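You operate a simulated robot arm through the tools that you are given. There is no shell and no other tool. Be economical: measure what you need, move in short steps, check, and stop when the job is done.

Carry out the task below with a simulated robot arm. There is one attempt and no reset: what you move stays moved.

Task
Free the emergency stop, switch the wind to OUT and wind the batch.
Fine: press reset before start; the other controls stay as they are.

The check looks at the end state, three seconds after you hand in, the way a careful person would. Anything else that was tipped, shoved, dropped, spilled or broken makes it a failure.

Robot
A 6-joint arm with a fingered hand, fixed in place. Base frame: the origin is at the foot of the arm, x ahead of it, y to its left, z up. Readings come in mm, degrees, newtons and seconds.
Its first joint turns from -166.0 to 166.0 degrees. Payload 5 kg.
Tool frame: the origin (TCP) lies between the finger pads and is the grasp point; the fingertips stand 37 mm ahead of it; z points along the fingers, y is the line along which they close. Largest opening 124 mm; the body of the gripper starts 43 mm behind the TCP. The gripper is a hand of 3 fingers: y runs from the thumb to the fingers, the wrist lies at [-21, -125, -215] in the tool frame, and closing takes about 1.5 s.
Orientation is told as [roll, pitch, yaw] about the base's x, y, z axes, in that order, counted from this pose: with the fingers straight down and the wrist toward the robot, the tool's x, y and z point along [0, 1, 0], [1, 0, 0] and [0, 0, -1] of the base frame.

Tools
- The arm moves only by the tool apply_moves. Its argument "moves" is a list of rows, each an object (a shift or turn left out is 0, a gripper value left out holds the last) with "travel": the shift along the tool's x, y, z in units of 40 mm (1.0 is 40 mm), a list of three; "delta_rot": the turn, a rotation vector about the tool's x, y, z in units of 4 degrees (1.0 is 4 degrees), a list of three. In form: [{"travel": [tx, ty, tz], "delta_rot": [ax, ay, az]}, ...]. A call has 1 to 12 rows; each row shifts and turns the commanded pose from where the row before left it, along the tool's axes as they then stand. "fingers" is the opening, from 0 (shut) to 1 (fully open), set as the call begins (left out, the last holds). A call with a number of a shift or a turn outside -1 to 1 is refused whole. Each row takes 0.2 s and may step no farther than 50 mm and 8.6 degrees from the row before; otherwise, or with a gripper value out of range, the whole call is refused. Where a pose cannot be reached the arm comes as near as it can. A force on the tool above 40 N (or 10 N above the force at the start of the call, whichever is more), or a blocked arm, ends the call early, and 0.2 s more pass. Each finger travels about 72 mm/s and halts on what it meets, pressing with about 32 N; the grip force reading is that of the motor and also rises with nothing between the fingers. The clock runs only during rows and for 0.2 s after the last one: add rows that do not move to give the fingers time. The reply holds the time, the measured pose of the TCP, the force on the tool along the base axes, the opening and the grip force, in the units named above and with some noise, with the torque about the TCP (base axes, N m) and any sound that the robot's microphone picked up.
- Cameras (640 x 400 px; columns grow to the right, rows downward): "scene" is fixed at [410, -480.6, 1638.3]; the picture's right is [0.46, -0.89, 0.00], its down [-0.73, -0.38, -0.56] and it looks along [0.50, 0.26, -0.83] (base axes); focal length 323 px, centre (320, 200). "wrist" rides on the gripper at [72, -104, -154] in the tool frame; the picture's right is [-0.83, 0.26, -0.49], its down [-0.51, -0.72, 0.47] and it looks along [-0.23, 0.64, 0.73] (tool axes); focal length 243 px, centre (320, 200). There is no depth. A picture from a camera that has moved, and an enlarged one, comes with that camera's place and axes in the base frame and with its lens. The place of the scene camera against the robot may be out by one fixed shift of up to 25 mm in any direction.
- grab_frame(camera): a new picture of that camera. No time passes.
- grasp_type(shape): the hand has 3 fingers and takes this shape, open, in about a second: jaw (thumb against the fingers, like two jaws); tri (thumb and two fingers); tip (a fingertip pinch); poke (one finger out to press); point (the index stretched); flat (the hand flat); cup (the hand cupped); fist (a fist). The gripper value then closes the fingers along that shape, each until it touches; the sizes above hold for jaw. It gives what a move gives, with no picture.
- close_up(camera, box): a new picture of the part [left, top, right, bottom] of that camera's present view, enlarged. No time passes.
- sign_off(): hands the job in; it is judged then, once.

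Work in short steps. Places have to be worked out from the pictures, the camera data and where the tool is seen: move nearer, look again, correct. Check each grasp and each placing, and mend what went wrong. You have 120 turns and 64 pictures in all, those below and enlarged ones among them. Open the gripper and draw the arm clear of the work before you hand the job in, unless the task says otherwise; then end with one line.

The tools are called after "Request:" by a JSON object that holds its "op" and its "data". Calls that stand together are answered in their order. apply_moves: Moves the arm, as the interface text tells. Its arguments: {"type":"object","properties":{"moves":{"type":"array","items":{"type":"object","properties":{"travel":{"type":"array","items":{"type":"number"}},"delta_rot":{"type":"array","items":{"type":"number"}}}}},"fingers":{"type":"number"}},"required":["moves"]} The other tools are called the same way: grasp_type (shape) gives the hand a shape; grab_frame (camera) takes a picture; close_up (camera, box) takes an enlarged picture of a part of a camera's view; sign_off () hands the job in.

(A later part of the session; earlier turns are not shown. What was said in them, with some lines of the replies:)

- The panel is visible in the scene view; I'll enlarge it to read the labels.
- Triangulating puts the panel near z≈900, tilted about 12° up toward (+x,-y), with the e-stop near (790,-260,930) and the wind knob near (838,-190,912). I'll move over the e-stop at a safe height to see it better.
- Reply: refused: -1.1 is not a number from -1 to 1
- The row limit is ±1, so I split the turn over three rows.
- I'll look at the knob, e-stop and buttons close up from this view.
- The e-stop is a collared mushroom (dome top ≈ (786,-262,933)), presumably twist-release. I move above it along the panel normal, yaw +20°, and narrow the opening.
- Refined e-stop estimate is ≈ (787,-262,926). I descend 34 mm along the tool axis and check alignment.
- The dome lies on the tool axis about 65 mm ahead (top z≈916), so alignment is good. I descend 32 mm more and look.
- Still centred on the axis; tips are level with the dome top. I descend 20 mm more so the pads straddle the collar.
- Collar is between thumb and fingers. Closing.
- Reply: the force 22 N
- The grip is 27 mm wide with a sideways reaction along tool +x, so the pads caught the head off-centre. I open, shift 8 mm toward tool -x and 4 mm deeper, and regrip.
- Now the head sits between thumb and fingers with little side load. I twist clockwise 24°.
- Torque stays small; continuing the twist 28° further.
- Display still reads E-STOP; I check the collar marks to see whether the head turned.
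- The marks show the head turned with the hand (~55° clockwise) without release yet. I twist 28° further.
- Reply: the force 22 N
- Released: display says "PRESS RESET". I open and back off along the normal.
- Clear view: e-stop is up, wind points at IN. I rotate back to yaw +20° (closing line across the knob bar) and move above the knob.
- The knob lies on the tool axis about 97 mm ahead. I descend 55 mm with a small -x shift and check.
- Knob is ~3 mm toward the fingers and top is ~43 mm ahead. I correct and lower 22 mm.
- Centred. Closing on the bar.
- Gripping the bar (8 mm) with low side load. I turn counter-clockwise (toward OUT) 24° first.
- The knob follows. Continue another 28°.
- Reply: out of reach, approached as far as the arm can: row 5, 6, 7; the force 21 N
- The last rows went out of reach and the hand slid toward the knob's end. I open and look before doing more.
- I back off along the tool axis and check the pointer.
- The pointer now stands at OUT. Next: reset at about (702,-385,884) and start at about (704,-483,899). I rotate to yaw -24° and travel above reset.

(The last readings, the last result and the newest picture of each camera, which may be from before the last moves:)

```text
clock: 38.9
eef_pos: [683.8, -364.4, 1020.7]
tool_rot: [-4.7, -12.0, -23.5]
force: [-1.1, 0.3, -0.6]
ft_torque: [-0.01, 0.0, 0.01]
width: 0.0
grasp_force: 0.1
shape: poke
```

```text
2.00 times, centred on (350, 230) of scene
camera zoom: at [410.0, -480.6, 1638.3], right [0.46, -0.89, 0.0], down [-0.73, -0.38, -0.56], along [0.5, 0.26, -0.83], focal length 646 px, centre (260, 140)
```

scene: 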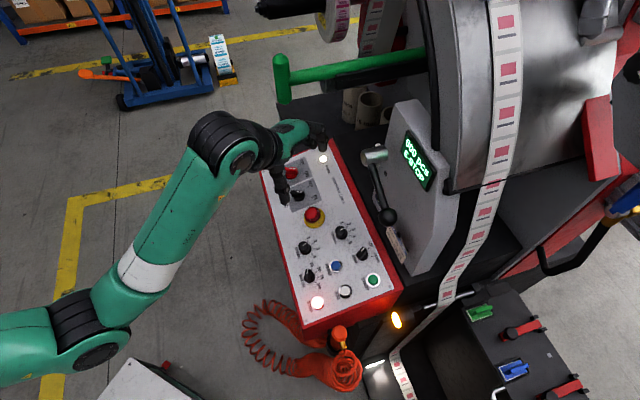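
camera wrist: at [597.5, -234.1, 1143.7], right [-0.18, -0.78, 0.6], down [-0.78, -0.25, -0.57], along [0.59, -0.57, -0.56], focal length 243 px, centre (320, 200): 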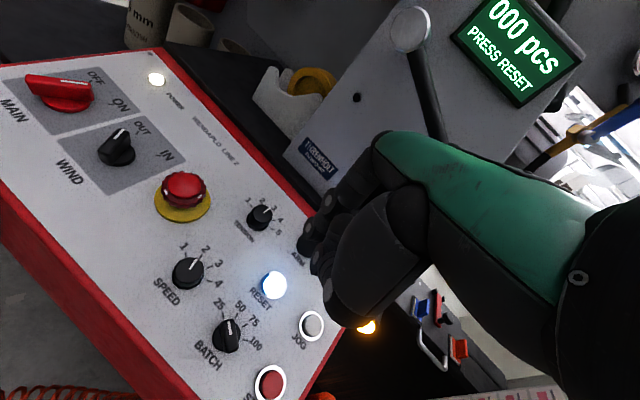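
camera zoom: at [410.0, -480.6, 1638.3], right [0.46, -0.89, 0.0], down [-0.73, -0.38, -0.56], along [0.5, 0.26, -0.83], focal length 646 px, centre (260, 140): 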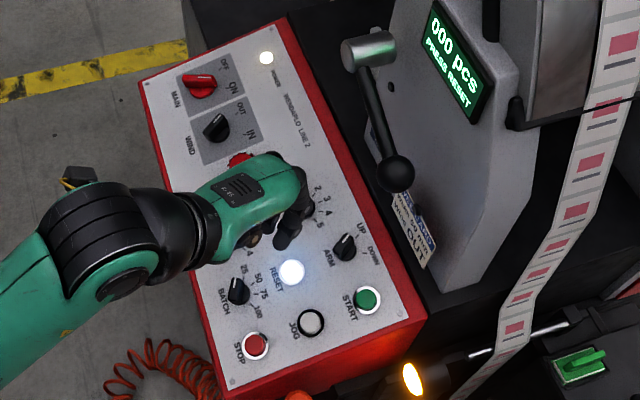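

Wind is at OUT and RESET is lit. I need to see which fingertip sticks out in the poke shape.

Request:
{"op": "close_up", "data": {"camera": "wrist", "box": [270, 150, 430, 340]}}

Request:
{"op": "close_up", "data": {"camera": "scene", "box": [345, 195, 425, 295]}}

Request:
{"op": "close_up", "data": {"camera": "scene", "box": [330, 195, 430, 275]}}

```text
2.11 times, centred on (350, 245) of wrist
camera zoom: at [597.5, -234.1, 1143.7], right [-0.18, -0.78, 0.6], down [-0.78, -0.25, -0.57], along [0.59, -0.57, -0.56], focal length 511 px, centre (257, 105)
```

zoom: 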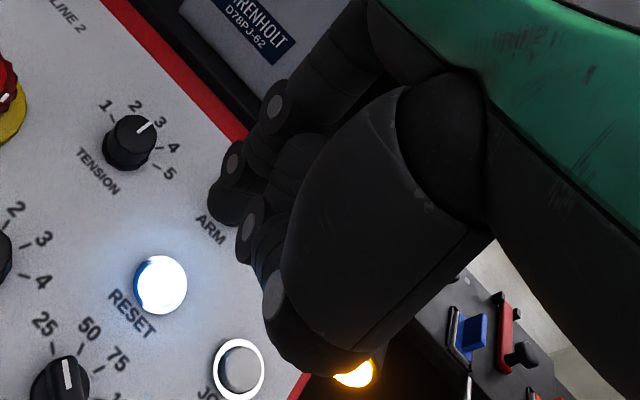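

```text
4.00 times, centred on (385, 245) of scene
camera zoom: at [410.0, -480.6, 1638.3], right [0.46, -0.89, 0.0], down [-0.73, -0.38, -0.56], along [0.5, 0.26, -0.83], focal length 1293 px, centre (60, 20)
```

zoom: 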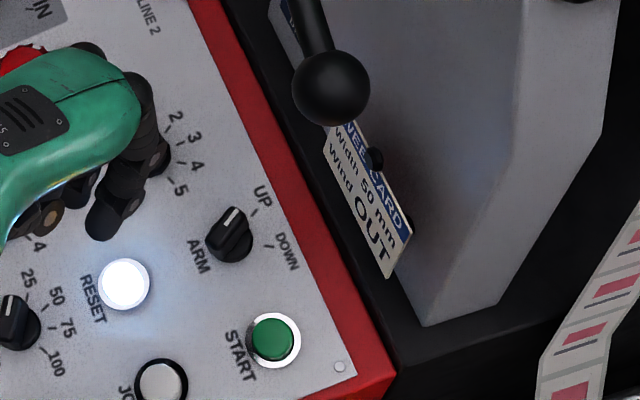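

```text
5.00 times, centred on (380, 235) of scene
camera zoom: at [410.0, -480.6, 1638.3], right [0.46, -0.89, 0.0], down [-0.73, -0.38, -0.56], along [0.5, 0.26, -0.83], focal length 1616 px, centre (20, 25)
```

zoom: 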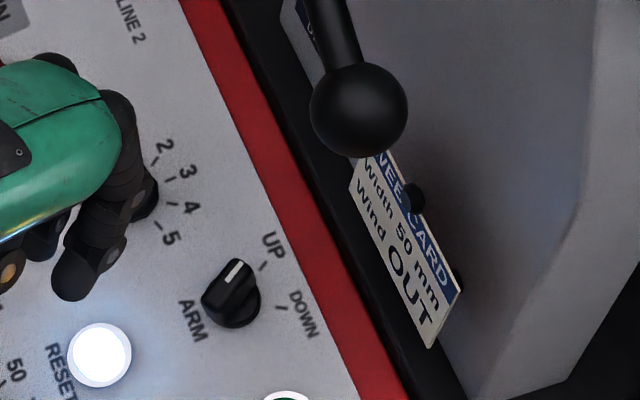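

The extended fingertip is at roughly tool (4,10,45). I descend 60 mm with a lateral correction toward RESET and check.

Request:
{"op": "apply_moves", "data": {"moves": [{"travel": [-0.17, -0.3, 0.75]}, {"travel": [0, 0, 0.75]}, {}, {}]}}

Request:
{"op": "close_up", "data": {"camera": "wrist", "box": [240, 150, 400, 350]}}

Request:
{"op": "close_up", "data": {"camera": "scene", "box": [280, 210, 440, 310]}}

```text
clock: 39.9
eef_pos: [677.7, -374.8, 960.1]
tool_rot: [-4.7, -12.0, -23.6]
force: [0.3, 0.5, -0.3]
ft_torque: [-0.01, 0.04, -0.01]
width: 0.0
grasp_force: 0.1
shape: poke
```

```text
2.00 times, centred on (320, 250) of wrist
camera zoom: at [592.4, -244.8, 1083.3], right [-0.18, -0.78, 0.6], down [-0.78, -0.25, -0.57], along [0.59, -0.57, -0.56], focal length 485 px, centre (320, 100)
```

zoom: 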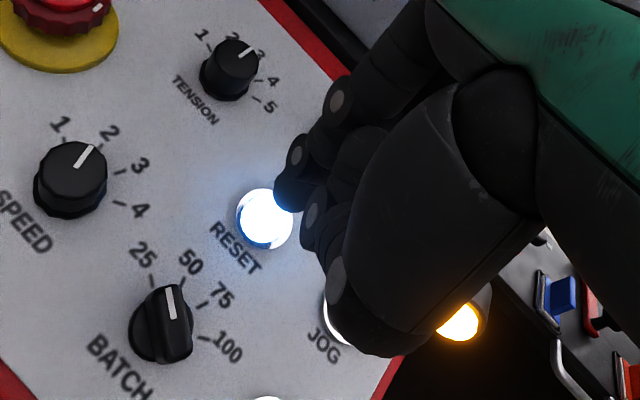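

```text
4.00 times, centred on (360, 260) of scene
camera zoom: at [410.0, -480.6, 1638.3], right [0.46, -0.89, 0.0], down [-0.73, -0.38, -0.56], along [0.5, 0.26, -0.83], focal length 1293 px, centre (160, -40)
```

zoom: 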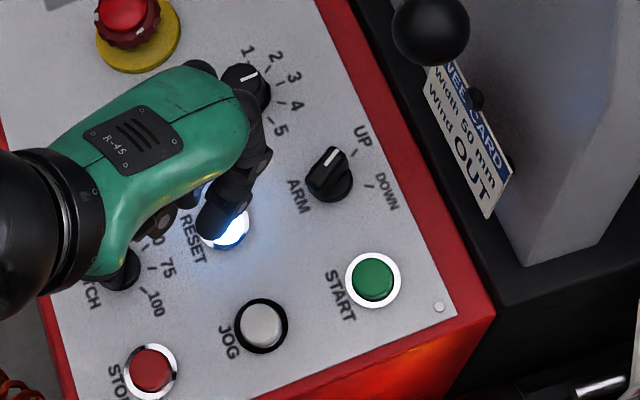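

Reset cap reads (701,-386,884), and the fingertip (centre ≈ (697,-382,914)) is on its normal. I lower 20 mm, then creep.

Request:
{"op": "apply_moves", "data": {"moves": [{"travel": [0, 0, 0.5]}, {"travel": [0, 0, 0.05]}, {}]}}

Request:
{"op": "close_up", "data": {"camera": "wrist", "box": [240, 150, 400, 350]}}

```text
clock: 40.7
eef_pos: [682.7, -378.7, 938.5]
tool_rot: [-4.6, -12.0, -23.5]
force: [0.1, 0.8, -0.4]
ft_torque: [0.0, -0.02, 0.03]
width: 0.3
grasp_force: 0.1
shape: poke
```

```text
2.00 times, centred on (320, 250) of wrist
camera zoom: at [595.8, -248.5, 1061.7], right [-0.18, -0.78, 0.6], down [-0.78, -0.25, -0.57], along [0.59, -0.57, -0.56], focal length 485 px, centre (320, 100)
```

zoom: 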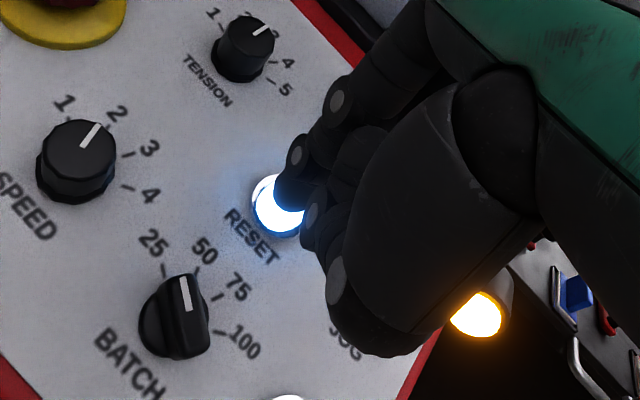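

Converging on the cap. Now creeping down in 2 mm rows.

Request:
{"op": "apply_moves", "data": {"moves": [{"travel": [0, 0, 0.05]}, {"travel": [0, 0, 0.05]}, {"travel": [0, 0, 0.05]}, {"travel": [0, 0, 0.05]}, {"travel": [0, 0, 0.05]}]}}

```text
clock: 41.9
eef_pos: [684.1, -380.1, 928.7]
tool_rot: [-4.6, -11.8, -23.6]
force: [-0.7, -0.3, 0.9]
ft_torque: [0.02, -0.01, 0.01]
width: 0.0
grasp_force: 0.0
shape: poke
```

Request:
{"op": "apply_moves", "data": {"moves": [{"travel": [0, 0, 0.05]}, {"travel": [0, 0, 0.05]}, {"travel": [0, 0, 0.05]}]}}

Request:
{"op": "close_up", "data": {"camera": "wrist", "box": [240, 150, 400, 350]}}

```text
clock: 42.7
eef_pos: [684.2, -381.7, 923.9]
tool_rot: [-4.6, -11.8, -23.5]
force: [0.0, -0.1, -0.2]
ft_torque: [0.0, -0.02, 0.02]
width: 0.0
grasp_force: 0.1
shape: poke
```

```text
2.00 times, centred on (320, 250) of wrist
camera zoom: at [598.4, -251.4, 1046.5], right [-0.18, -0.78, 0.6], down [-0.78, -0.25, -0.57], along [0.59, -0.57, -0.56], focal length 485 px, centre (320, 100)
```

zoom: 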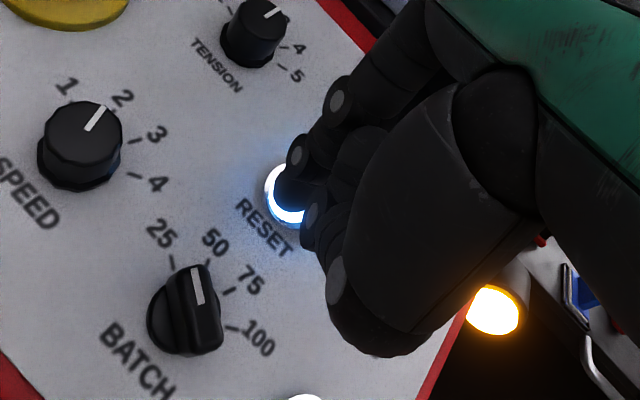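

Still no contact, and well centred. Continue creeping.

Request:
{"op": "apply_moves", "data": {"moves": [{"travel": [0, 0, 0.05]}, {"travel": [0, 0, 0.05]}, {"travel": [0, 0, 0.05]}]}}

Request:
{"op": "apply_moves", "data": {"moves": [{"travel": [0, 0, 0.05]}, {"travel": [0, 0, 0.05]}, {}]}}

Request:
{"op": "close_up", "data": {"camera": "scene", "box": [280, 130, 460, 310]}}

```text
clock: 43.5
eef_pos: [685.8, -382.7, 918.3]
tool_rot: [-4.6, -11.9, -23.5]
force: [0.1, 0.1, 3.0]
ft_torque: [0.02, -0.01, 0.0]
width: 0.0
grasp_force: 0.0
shape: poke
heard: click
```

```text
clock: 44.3
eef_pos: [687.9, -382.7, 917.3]
tool_rot: [-4.6, -12.1, -23.5]
force: [-6.3, 6.7, 21.4]
ft_torque: [0.24, -0.08, 0.11]
width: 0.1
grasp_force: 0.0
shape: poke
```

```text
2.22 times, centred on (370, 220) of scene
camera zoom: at [410.0, -480.6, 1638.3], right [0.46, -0.89, 0.0], down [-0.73, -0.38, -0.56], along [0.5, 0.26, -0.83], focal length 718 px, centre (209, 156)
```

zoom: 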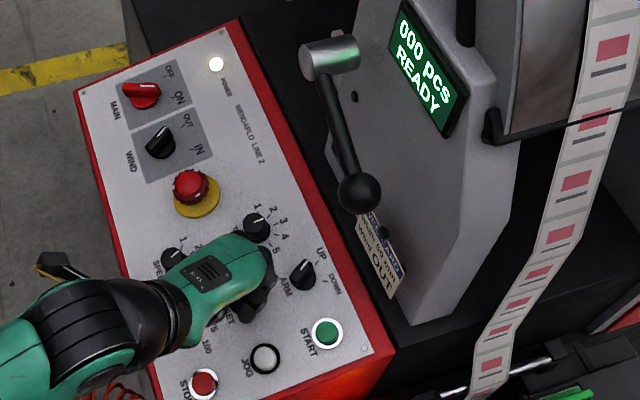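

Click heard and display reads READY. I back off 50 mm and shift to above START (offset ≈ (2,-98,15)).

Request:
{"op": "apply_moves", "data": {"moves": [{"travel": [0, 0, -0.65]}, {"travel": [0, 0, -0.65]}, {"travel": [-0.747, 0.36, 0]}, {"travel": [-0.747, 0.36, 0]}, {"travel": [-0.747, 0.36, 0]}, {}, {}]}}

Request:
{"op": "close_up", "data": {"camera": "wrist", "box": [240, 150, 400, 350]}}

Request:
{"op": "close_up", "data": {"camera": "scene", "box": [280, 210, 440, 310]}}

```text
clock: 45.9
eef_pos: [679.8, -473.9, 980.4]
tool_rot: [-4.6, -11.9, -23.5]
force: [-0.4, -0.3, 0.4]
ft_torque: [0.01, 0.03, 0.01]
width: 0.0
grasp_force: 0.1
shape: poke
```

```text
2.00 times, centred on (320, 250) of wrist
camera zoom: at [593.7, -343.6, 1103.7], right [-0.18, -0.78, 0.6], down [-0.78, -0.25, -0.57], along [0.59, -0.57, -0.56], focal length 485 px, centre (320, 100)
```

zoom: 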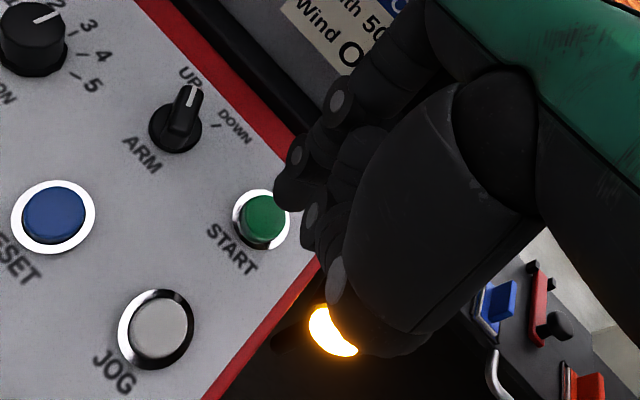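

```text
4.00 times, centred on (360, 260) of scene
camera zoom: at [410.0, -480.6, 1638.3], right [0.46, -0.89, 0.0], down [-0.73, -0.38, -0.56], along [0.5, 0.26, -0.83], focal length 1293 px, centre (160, -40)
```

zoom: 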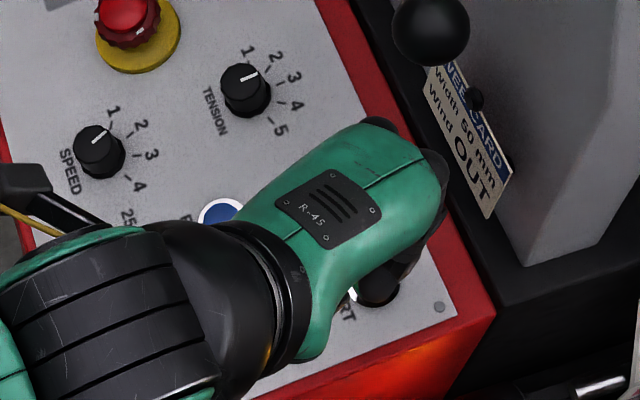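

START appears nearly on the finger axis; I correct 3 mm and lower 28 mm.

Request:
{"op": "apply_moves", "data": {"moves": [{"travel": [0, 0.075, 0.35]}, {"travel": [0, 0, 0.35]}, {}]}}

Request:
{"op": "close_up", "data": {"camera": "wrist", "box": [240, 150, 400, 350]}}

Request:
{"op": "close_up", "data": {"camera": "scene", "box": [320, 210, 440, 310]}}

```text
clock: 46.7
eef_pos: [686.5, -477.7, 953.4]
tool_rot: [-4.7, -11.8, -23.5]
force: [-0.6, 0.7, 0.0]
ft_torque: [-0.02, 0.0, 0.01]
width: 0.0
grasp_force: 0.1
shape: poke
```

```text
2.00 times, centred on (320, 250) of wrist
camera zoom: at [600.6, -349.1, 1076.4], right [-0.18, -0.78, 0.6], down [-0.78, -0.25, -0.57], along [0.59, -0.57, -0.56], focal length 485 px, centre (320, 100)
```

zoom: 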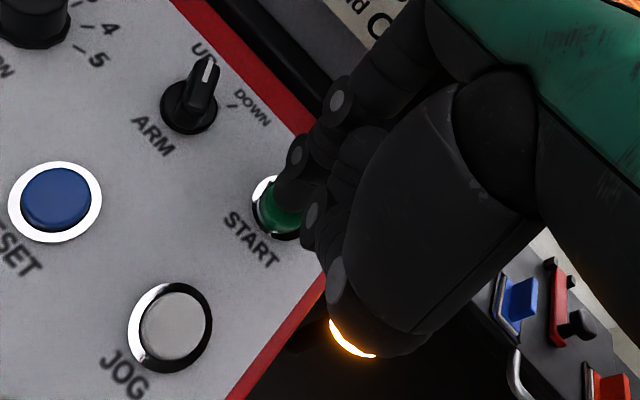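

```text
4.00 times, centred on (380, 260) of scene
camera zoom: at [410.0, -480.6, 1638.3], right [0.46, -0.89, 0.0], down [-0.73, -0.38, -0.56], along [0.5, 0.26, -0.83], focal length 1293 px, centre (80, -40)
```

zoom: 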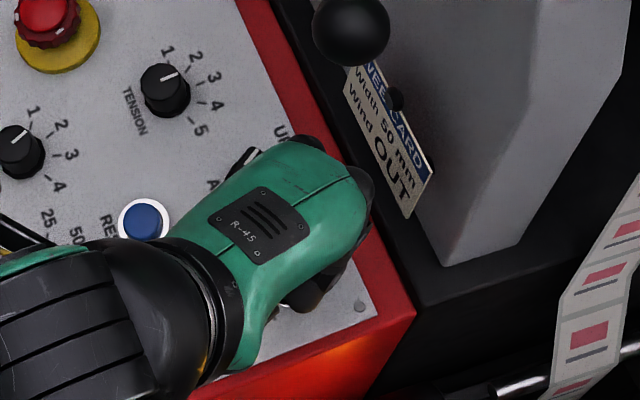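

Aligned as it was at RESET. Lowering 12 mm then creeping in 2 mm rows.

Request:
{"op": "apply_moves", "data": {"moves": [{"travel": [0, 0, 0.15]}, {"travel": [0, 0, 0.15]}, {"travel": [0, 0, 0.05]}]}}

Request:
{"op": "apply_moves", "data": {"moves": [{"travel": [0, 0, 0.05]}, {"travel": [0, 0, 0.05]}, {}]}}

```text
clock: 47.5
eef_pos: [689.9, -480.9, 940.9]
tool_rot: [-4.6, -11.9, -23.6]
force: [-1.2, 0.0, 2.2]
ft_torque: [0.03, -0.02, -0.03]
width: 0.0
grasp_force: 0.1
shape: poke
heard: click
```

```text
clock: 48.3
eef_pos: [689.7, -481.2, 937.7]
tool_rot: [-4.6, -12.0, -23.6]
force: [-2.9, 2.6, 10.9]
ft_torque: [0.12, -0.05, 0.04]
width: 0.0
grasp_force: 0.0
shape: poke
```

A click was heard; I retreat upward along the tool axis and check the display.

Request:
{"op": "apply_moves", "data": {"moves": [{"travel": [0, 0, -0.9]}, {"travel": [0, 0, -0.9]}, {"travel": [0, 0, -0.9]}, {"travel": [0, -0.9, 0]}, {"travel": [0, -0.9, 0]}, {"travel": [0, -0.9, 0]}, {}]}}

Request:
{"op": "grab_frame", "data": {"camera": "scene"}}

Request:
{"op": "close_up", "data": {"camera": "scene", "box": [260, 120, 460, 250]}}

```text
clock: 49.9
eef_pos: [575.2, -422.7, 1018.7]
tool_rot: [-4.6, -11.9, -23.4]
force: [0.0, 0.1, -0.9]
ft_torque: [0.0, -0.06, 0.04]
width: 0.0
grasp_force: 0.0
shape: poke
```

```text
8 pictures are left
```

scene: 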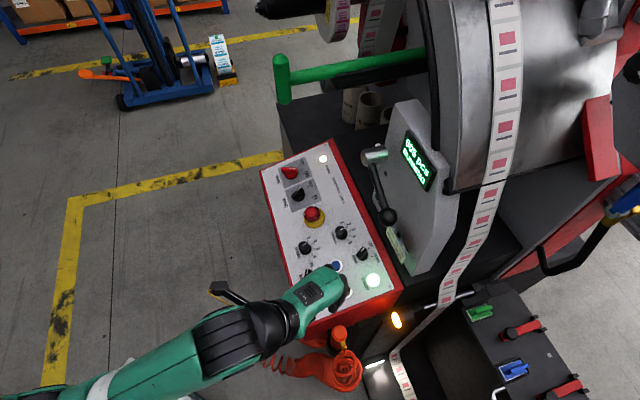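

```text
3.08 times, centred on (360, 185) of scene
camera zoom: at [410.0, -480.6, 1638.3], right [0.46, -0.89, 0.0], down [-0.73, -0.38, -0.56], along [0.5, 0.26, -0.83], focal length 994 px, centre (197, 246)
```

zoom: 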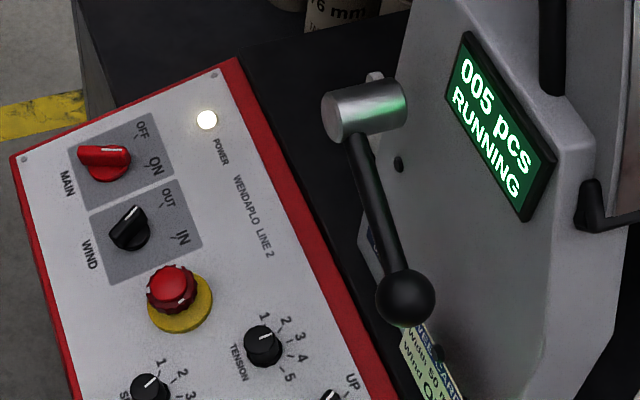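

RUNNING, 005 pcs. I raise the arm well clear, open the hand, and let the batch finish.

Request:
{"op": "apply_moves", "data": {"moves": [{"travel": [0, 0, -0.9]}, {"travel": [0, 0, -0.9]}, {"travel": [0, 0, -0.9]}, {}, {}, {}, {}, {}, {}, {}, {}, {}]}}

Request:
{"op": "grasp_type", "data": {"shape": "jaw"}}

Request:
{"op": "apply_moves", "data": {"moves": [{}, {}, {}, {}, {}, {}, {}, {}, {}, {}, {}, {}], "fingers": 1}}

Request:
{"op": "apply_moves", "data": {"moves": [{}, {}, {}, {}, {}, {}, {}, {}, {}, {}, {}, {}]}}

Request:
{"op": "close_up", "data": {"camera": "scene", "box": [240, 120, 460, 320]}}

```text
clock: 52.5
eef_pos: [559.2, -405.8, 1124.3]
tool_rot: [-4.5, -11.9, -23.6]
force: [0.0, -1.2, -0.4]
ft_torque: [-0.01, 0.0, 0.01]
width: 0.0
grasp_force: 0.0
shape: poke
```

```text
clock: 53.4
eef_pos: [560.2, -405.8, 1124.5]
tool_rot: [-4.6, -12.0, -23.5]
force: [-1.0, -0.2, 0.9]
ft_torque: [0.04, 0.03, 0.0]
width: 124.1
grasp_force: 0.0
shape: jaw
```

```text
clock: 56.0
eef_pos: [558.9, -405.4, 1124.2]
tool_rot: [-4.6, -11.8, -23.4]
force: [-0.6, 0.3, 0.2]
ft_torque: [0.02, 0.03, -0.05]
width: 124.0
grasp_force: 0.0
shape: jaw
```

```text
clock: 58.6
eef_pos: [559.9, -406.9, 1123.3]
tool_rot: [-4.5, -11.8, -23.5]
force: [0.1, 0.0, -0.4]
ft_torque: [-0.01, 0.05, 0.0]
width: 124.1
grasp_force: 0.2
shape: jaw
```

```text
2.00 times, centred on (350, 220) of scene
camera zoom: at [410.0, -480.6, 1638.3], right [0.46, -0.89, 0.0], down [-0.73, -0.38, -0.56], along [0.5, 0.26, -0.83], focal length 646 px, centre (260, 160)
```

zoom: 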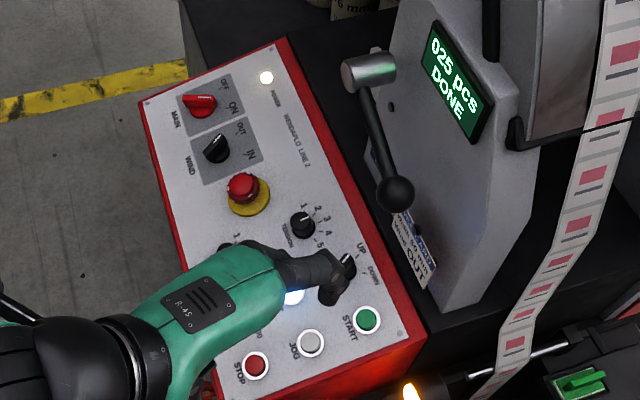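

The display reads 025 pcs DONE. I draw the arm back further and verify the other controls.

Request:
{"op": "apply_moves", "data": {"moves": [{"travel": [0.7, -0.3, -0.8]}, {"travel": [0.7, -0.3, -0.8]}, {"travel": [0.7, -0.3, -0.8]}, {"travel": [0.7, -0.3, -0.8]}, {}, {}]}}

Request:
{"op": "grab_frame", "data": {"camera": "scene"}}

Request:
{"op": "close_up", "data": {"camera": "scene", "box": [265, 225, 425, 325]}}

```text
clock: 60.0
eef_pos: [543.9, -265.0, 1227.0]
tool_rot: [-4.6, -12.2, -23.6]
force: [-0.6, 0.2, -0.5]
ft_torque: [-0.01, -0.01, 0.01]
width: 124.1
grasp_force: 0.0
shape: jaw
out of reach, approached as far as the arm can: row 4
```

```text
5 pictures are left
```

scene: 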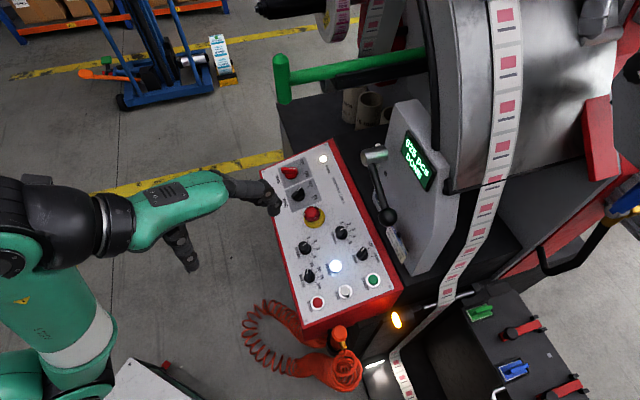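

```text
4.00 times, centred on (345, 275) of scene
camera zoom: at [410.0, -480.6, 1638.3], right [0.46, -0.89, 0.0], down [-0.73, -0.38, -0.56], along [0.5, 0.26, -0.83], focal length 1293 px, centre (220, -100)
```

zoom: 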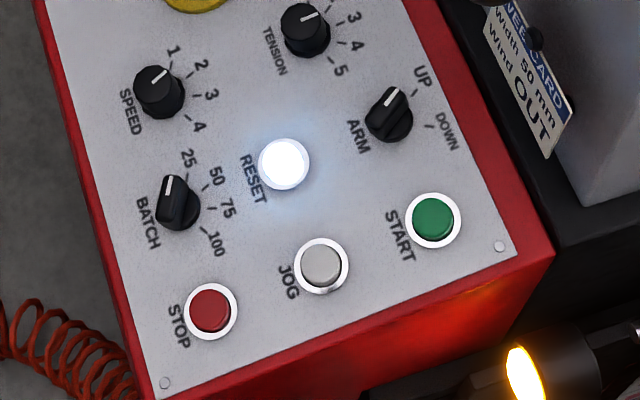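

The batch is done, the other controls look unchanged, and the arm is clear with the hand open. I'm handing the job in.

Request:
{"op": "sign_off", "data": {}}

```text
The job is handed in.
```

The emergency stop is freed, the wind is set to OUT, RESET was pressed before START, and the batch finished (025 pcs, DONE) with the other controls unchanged.
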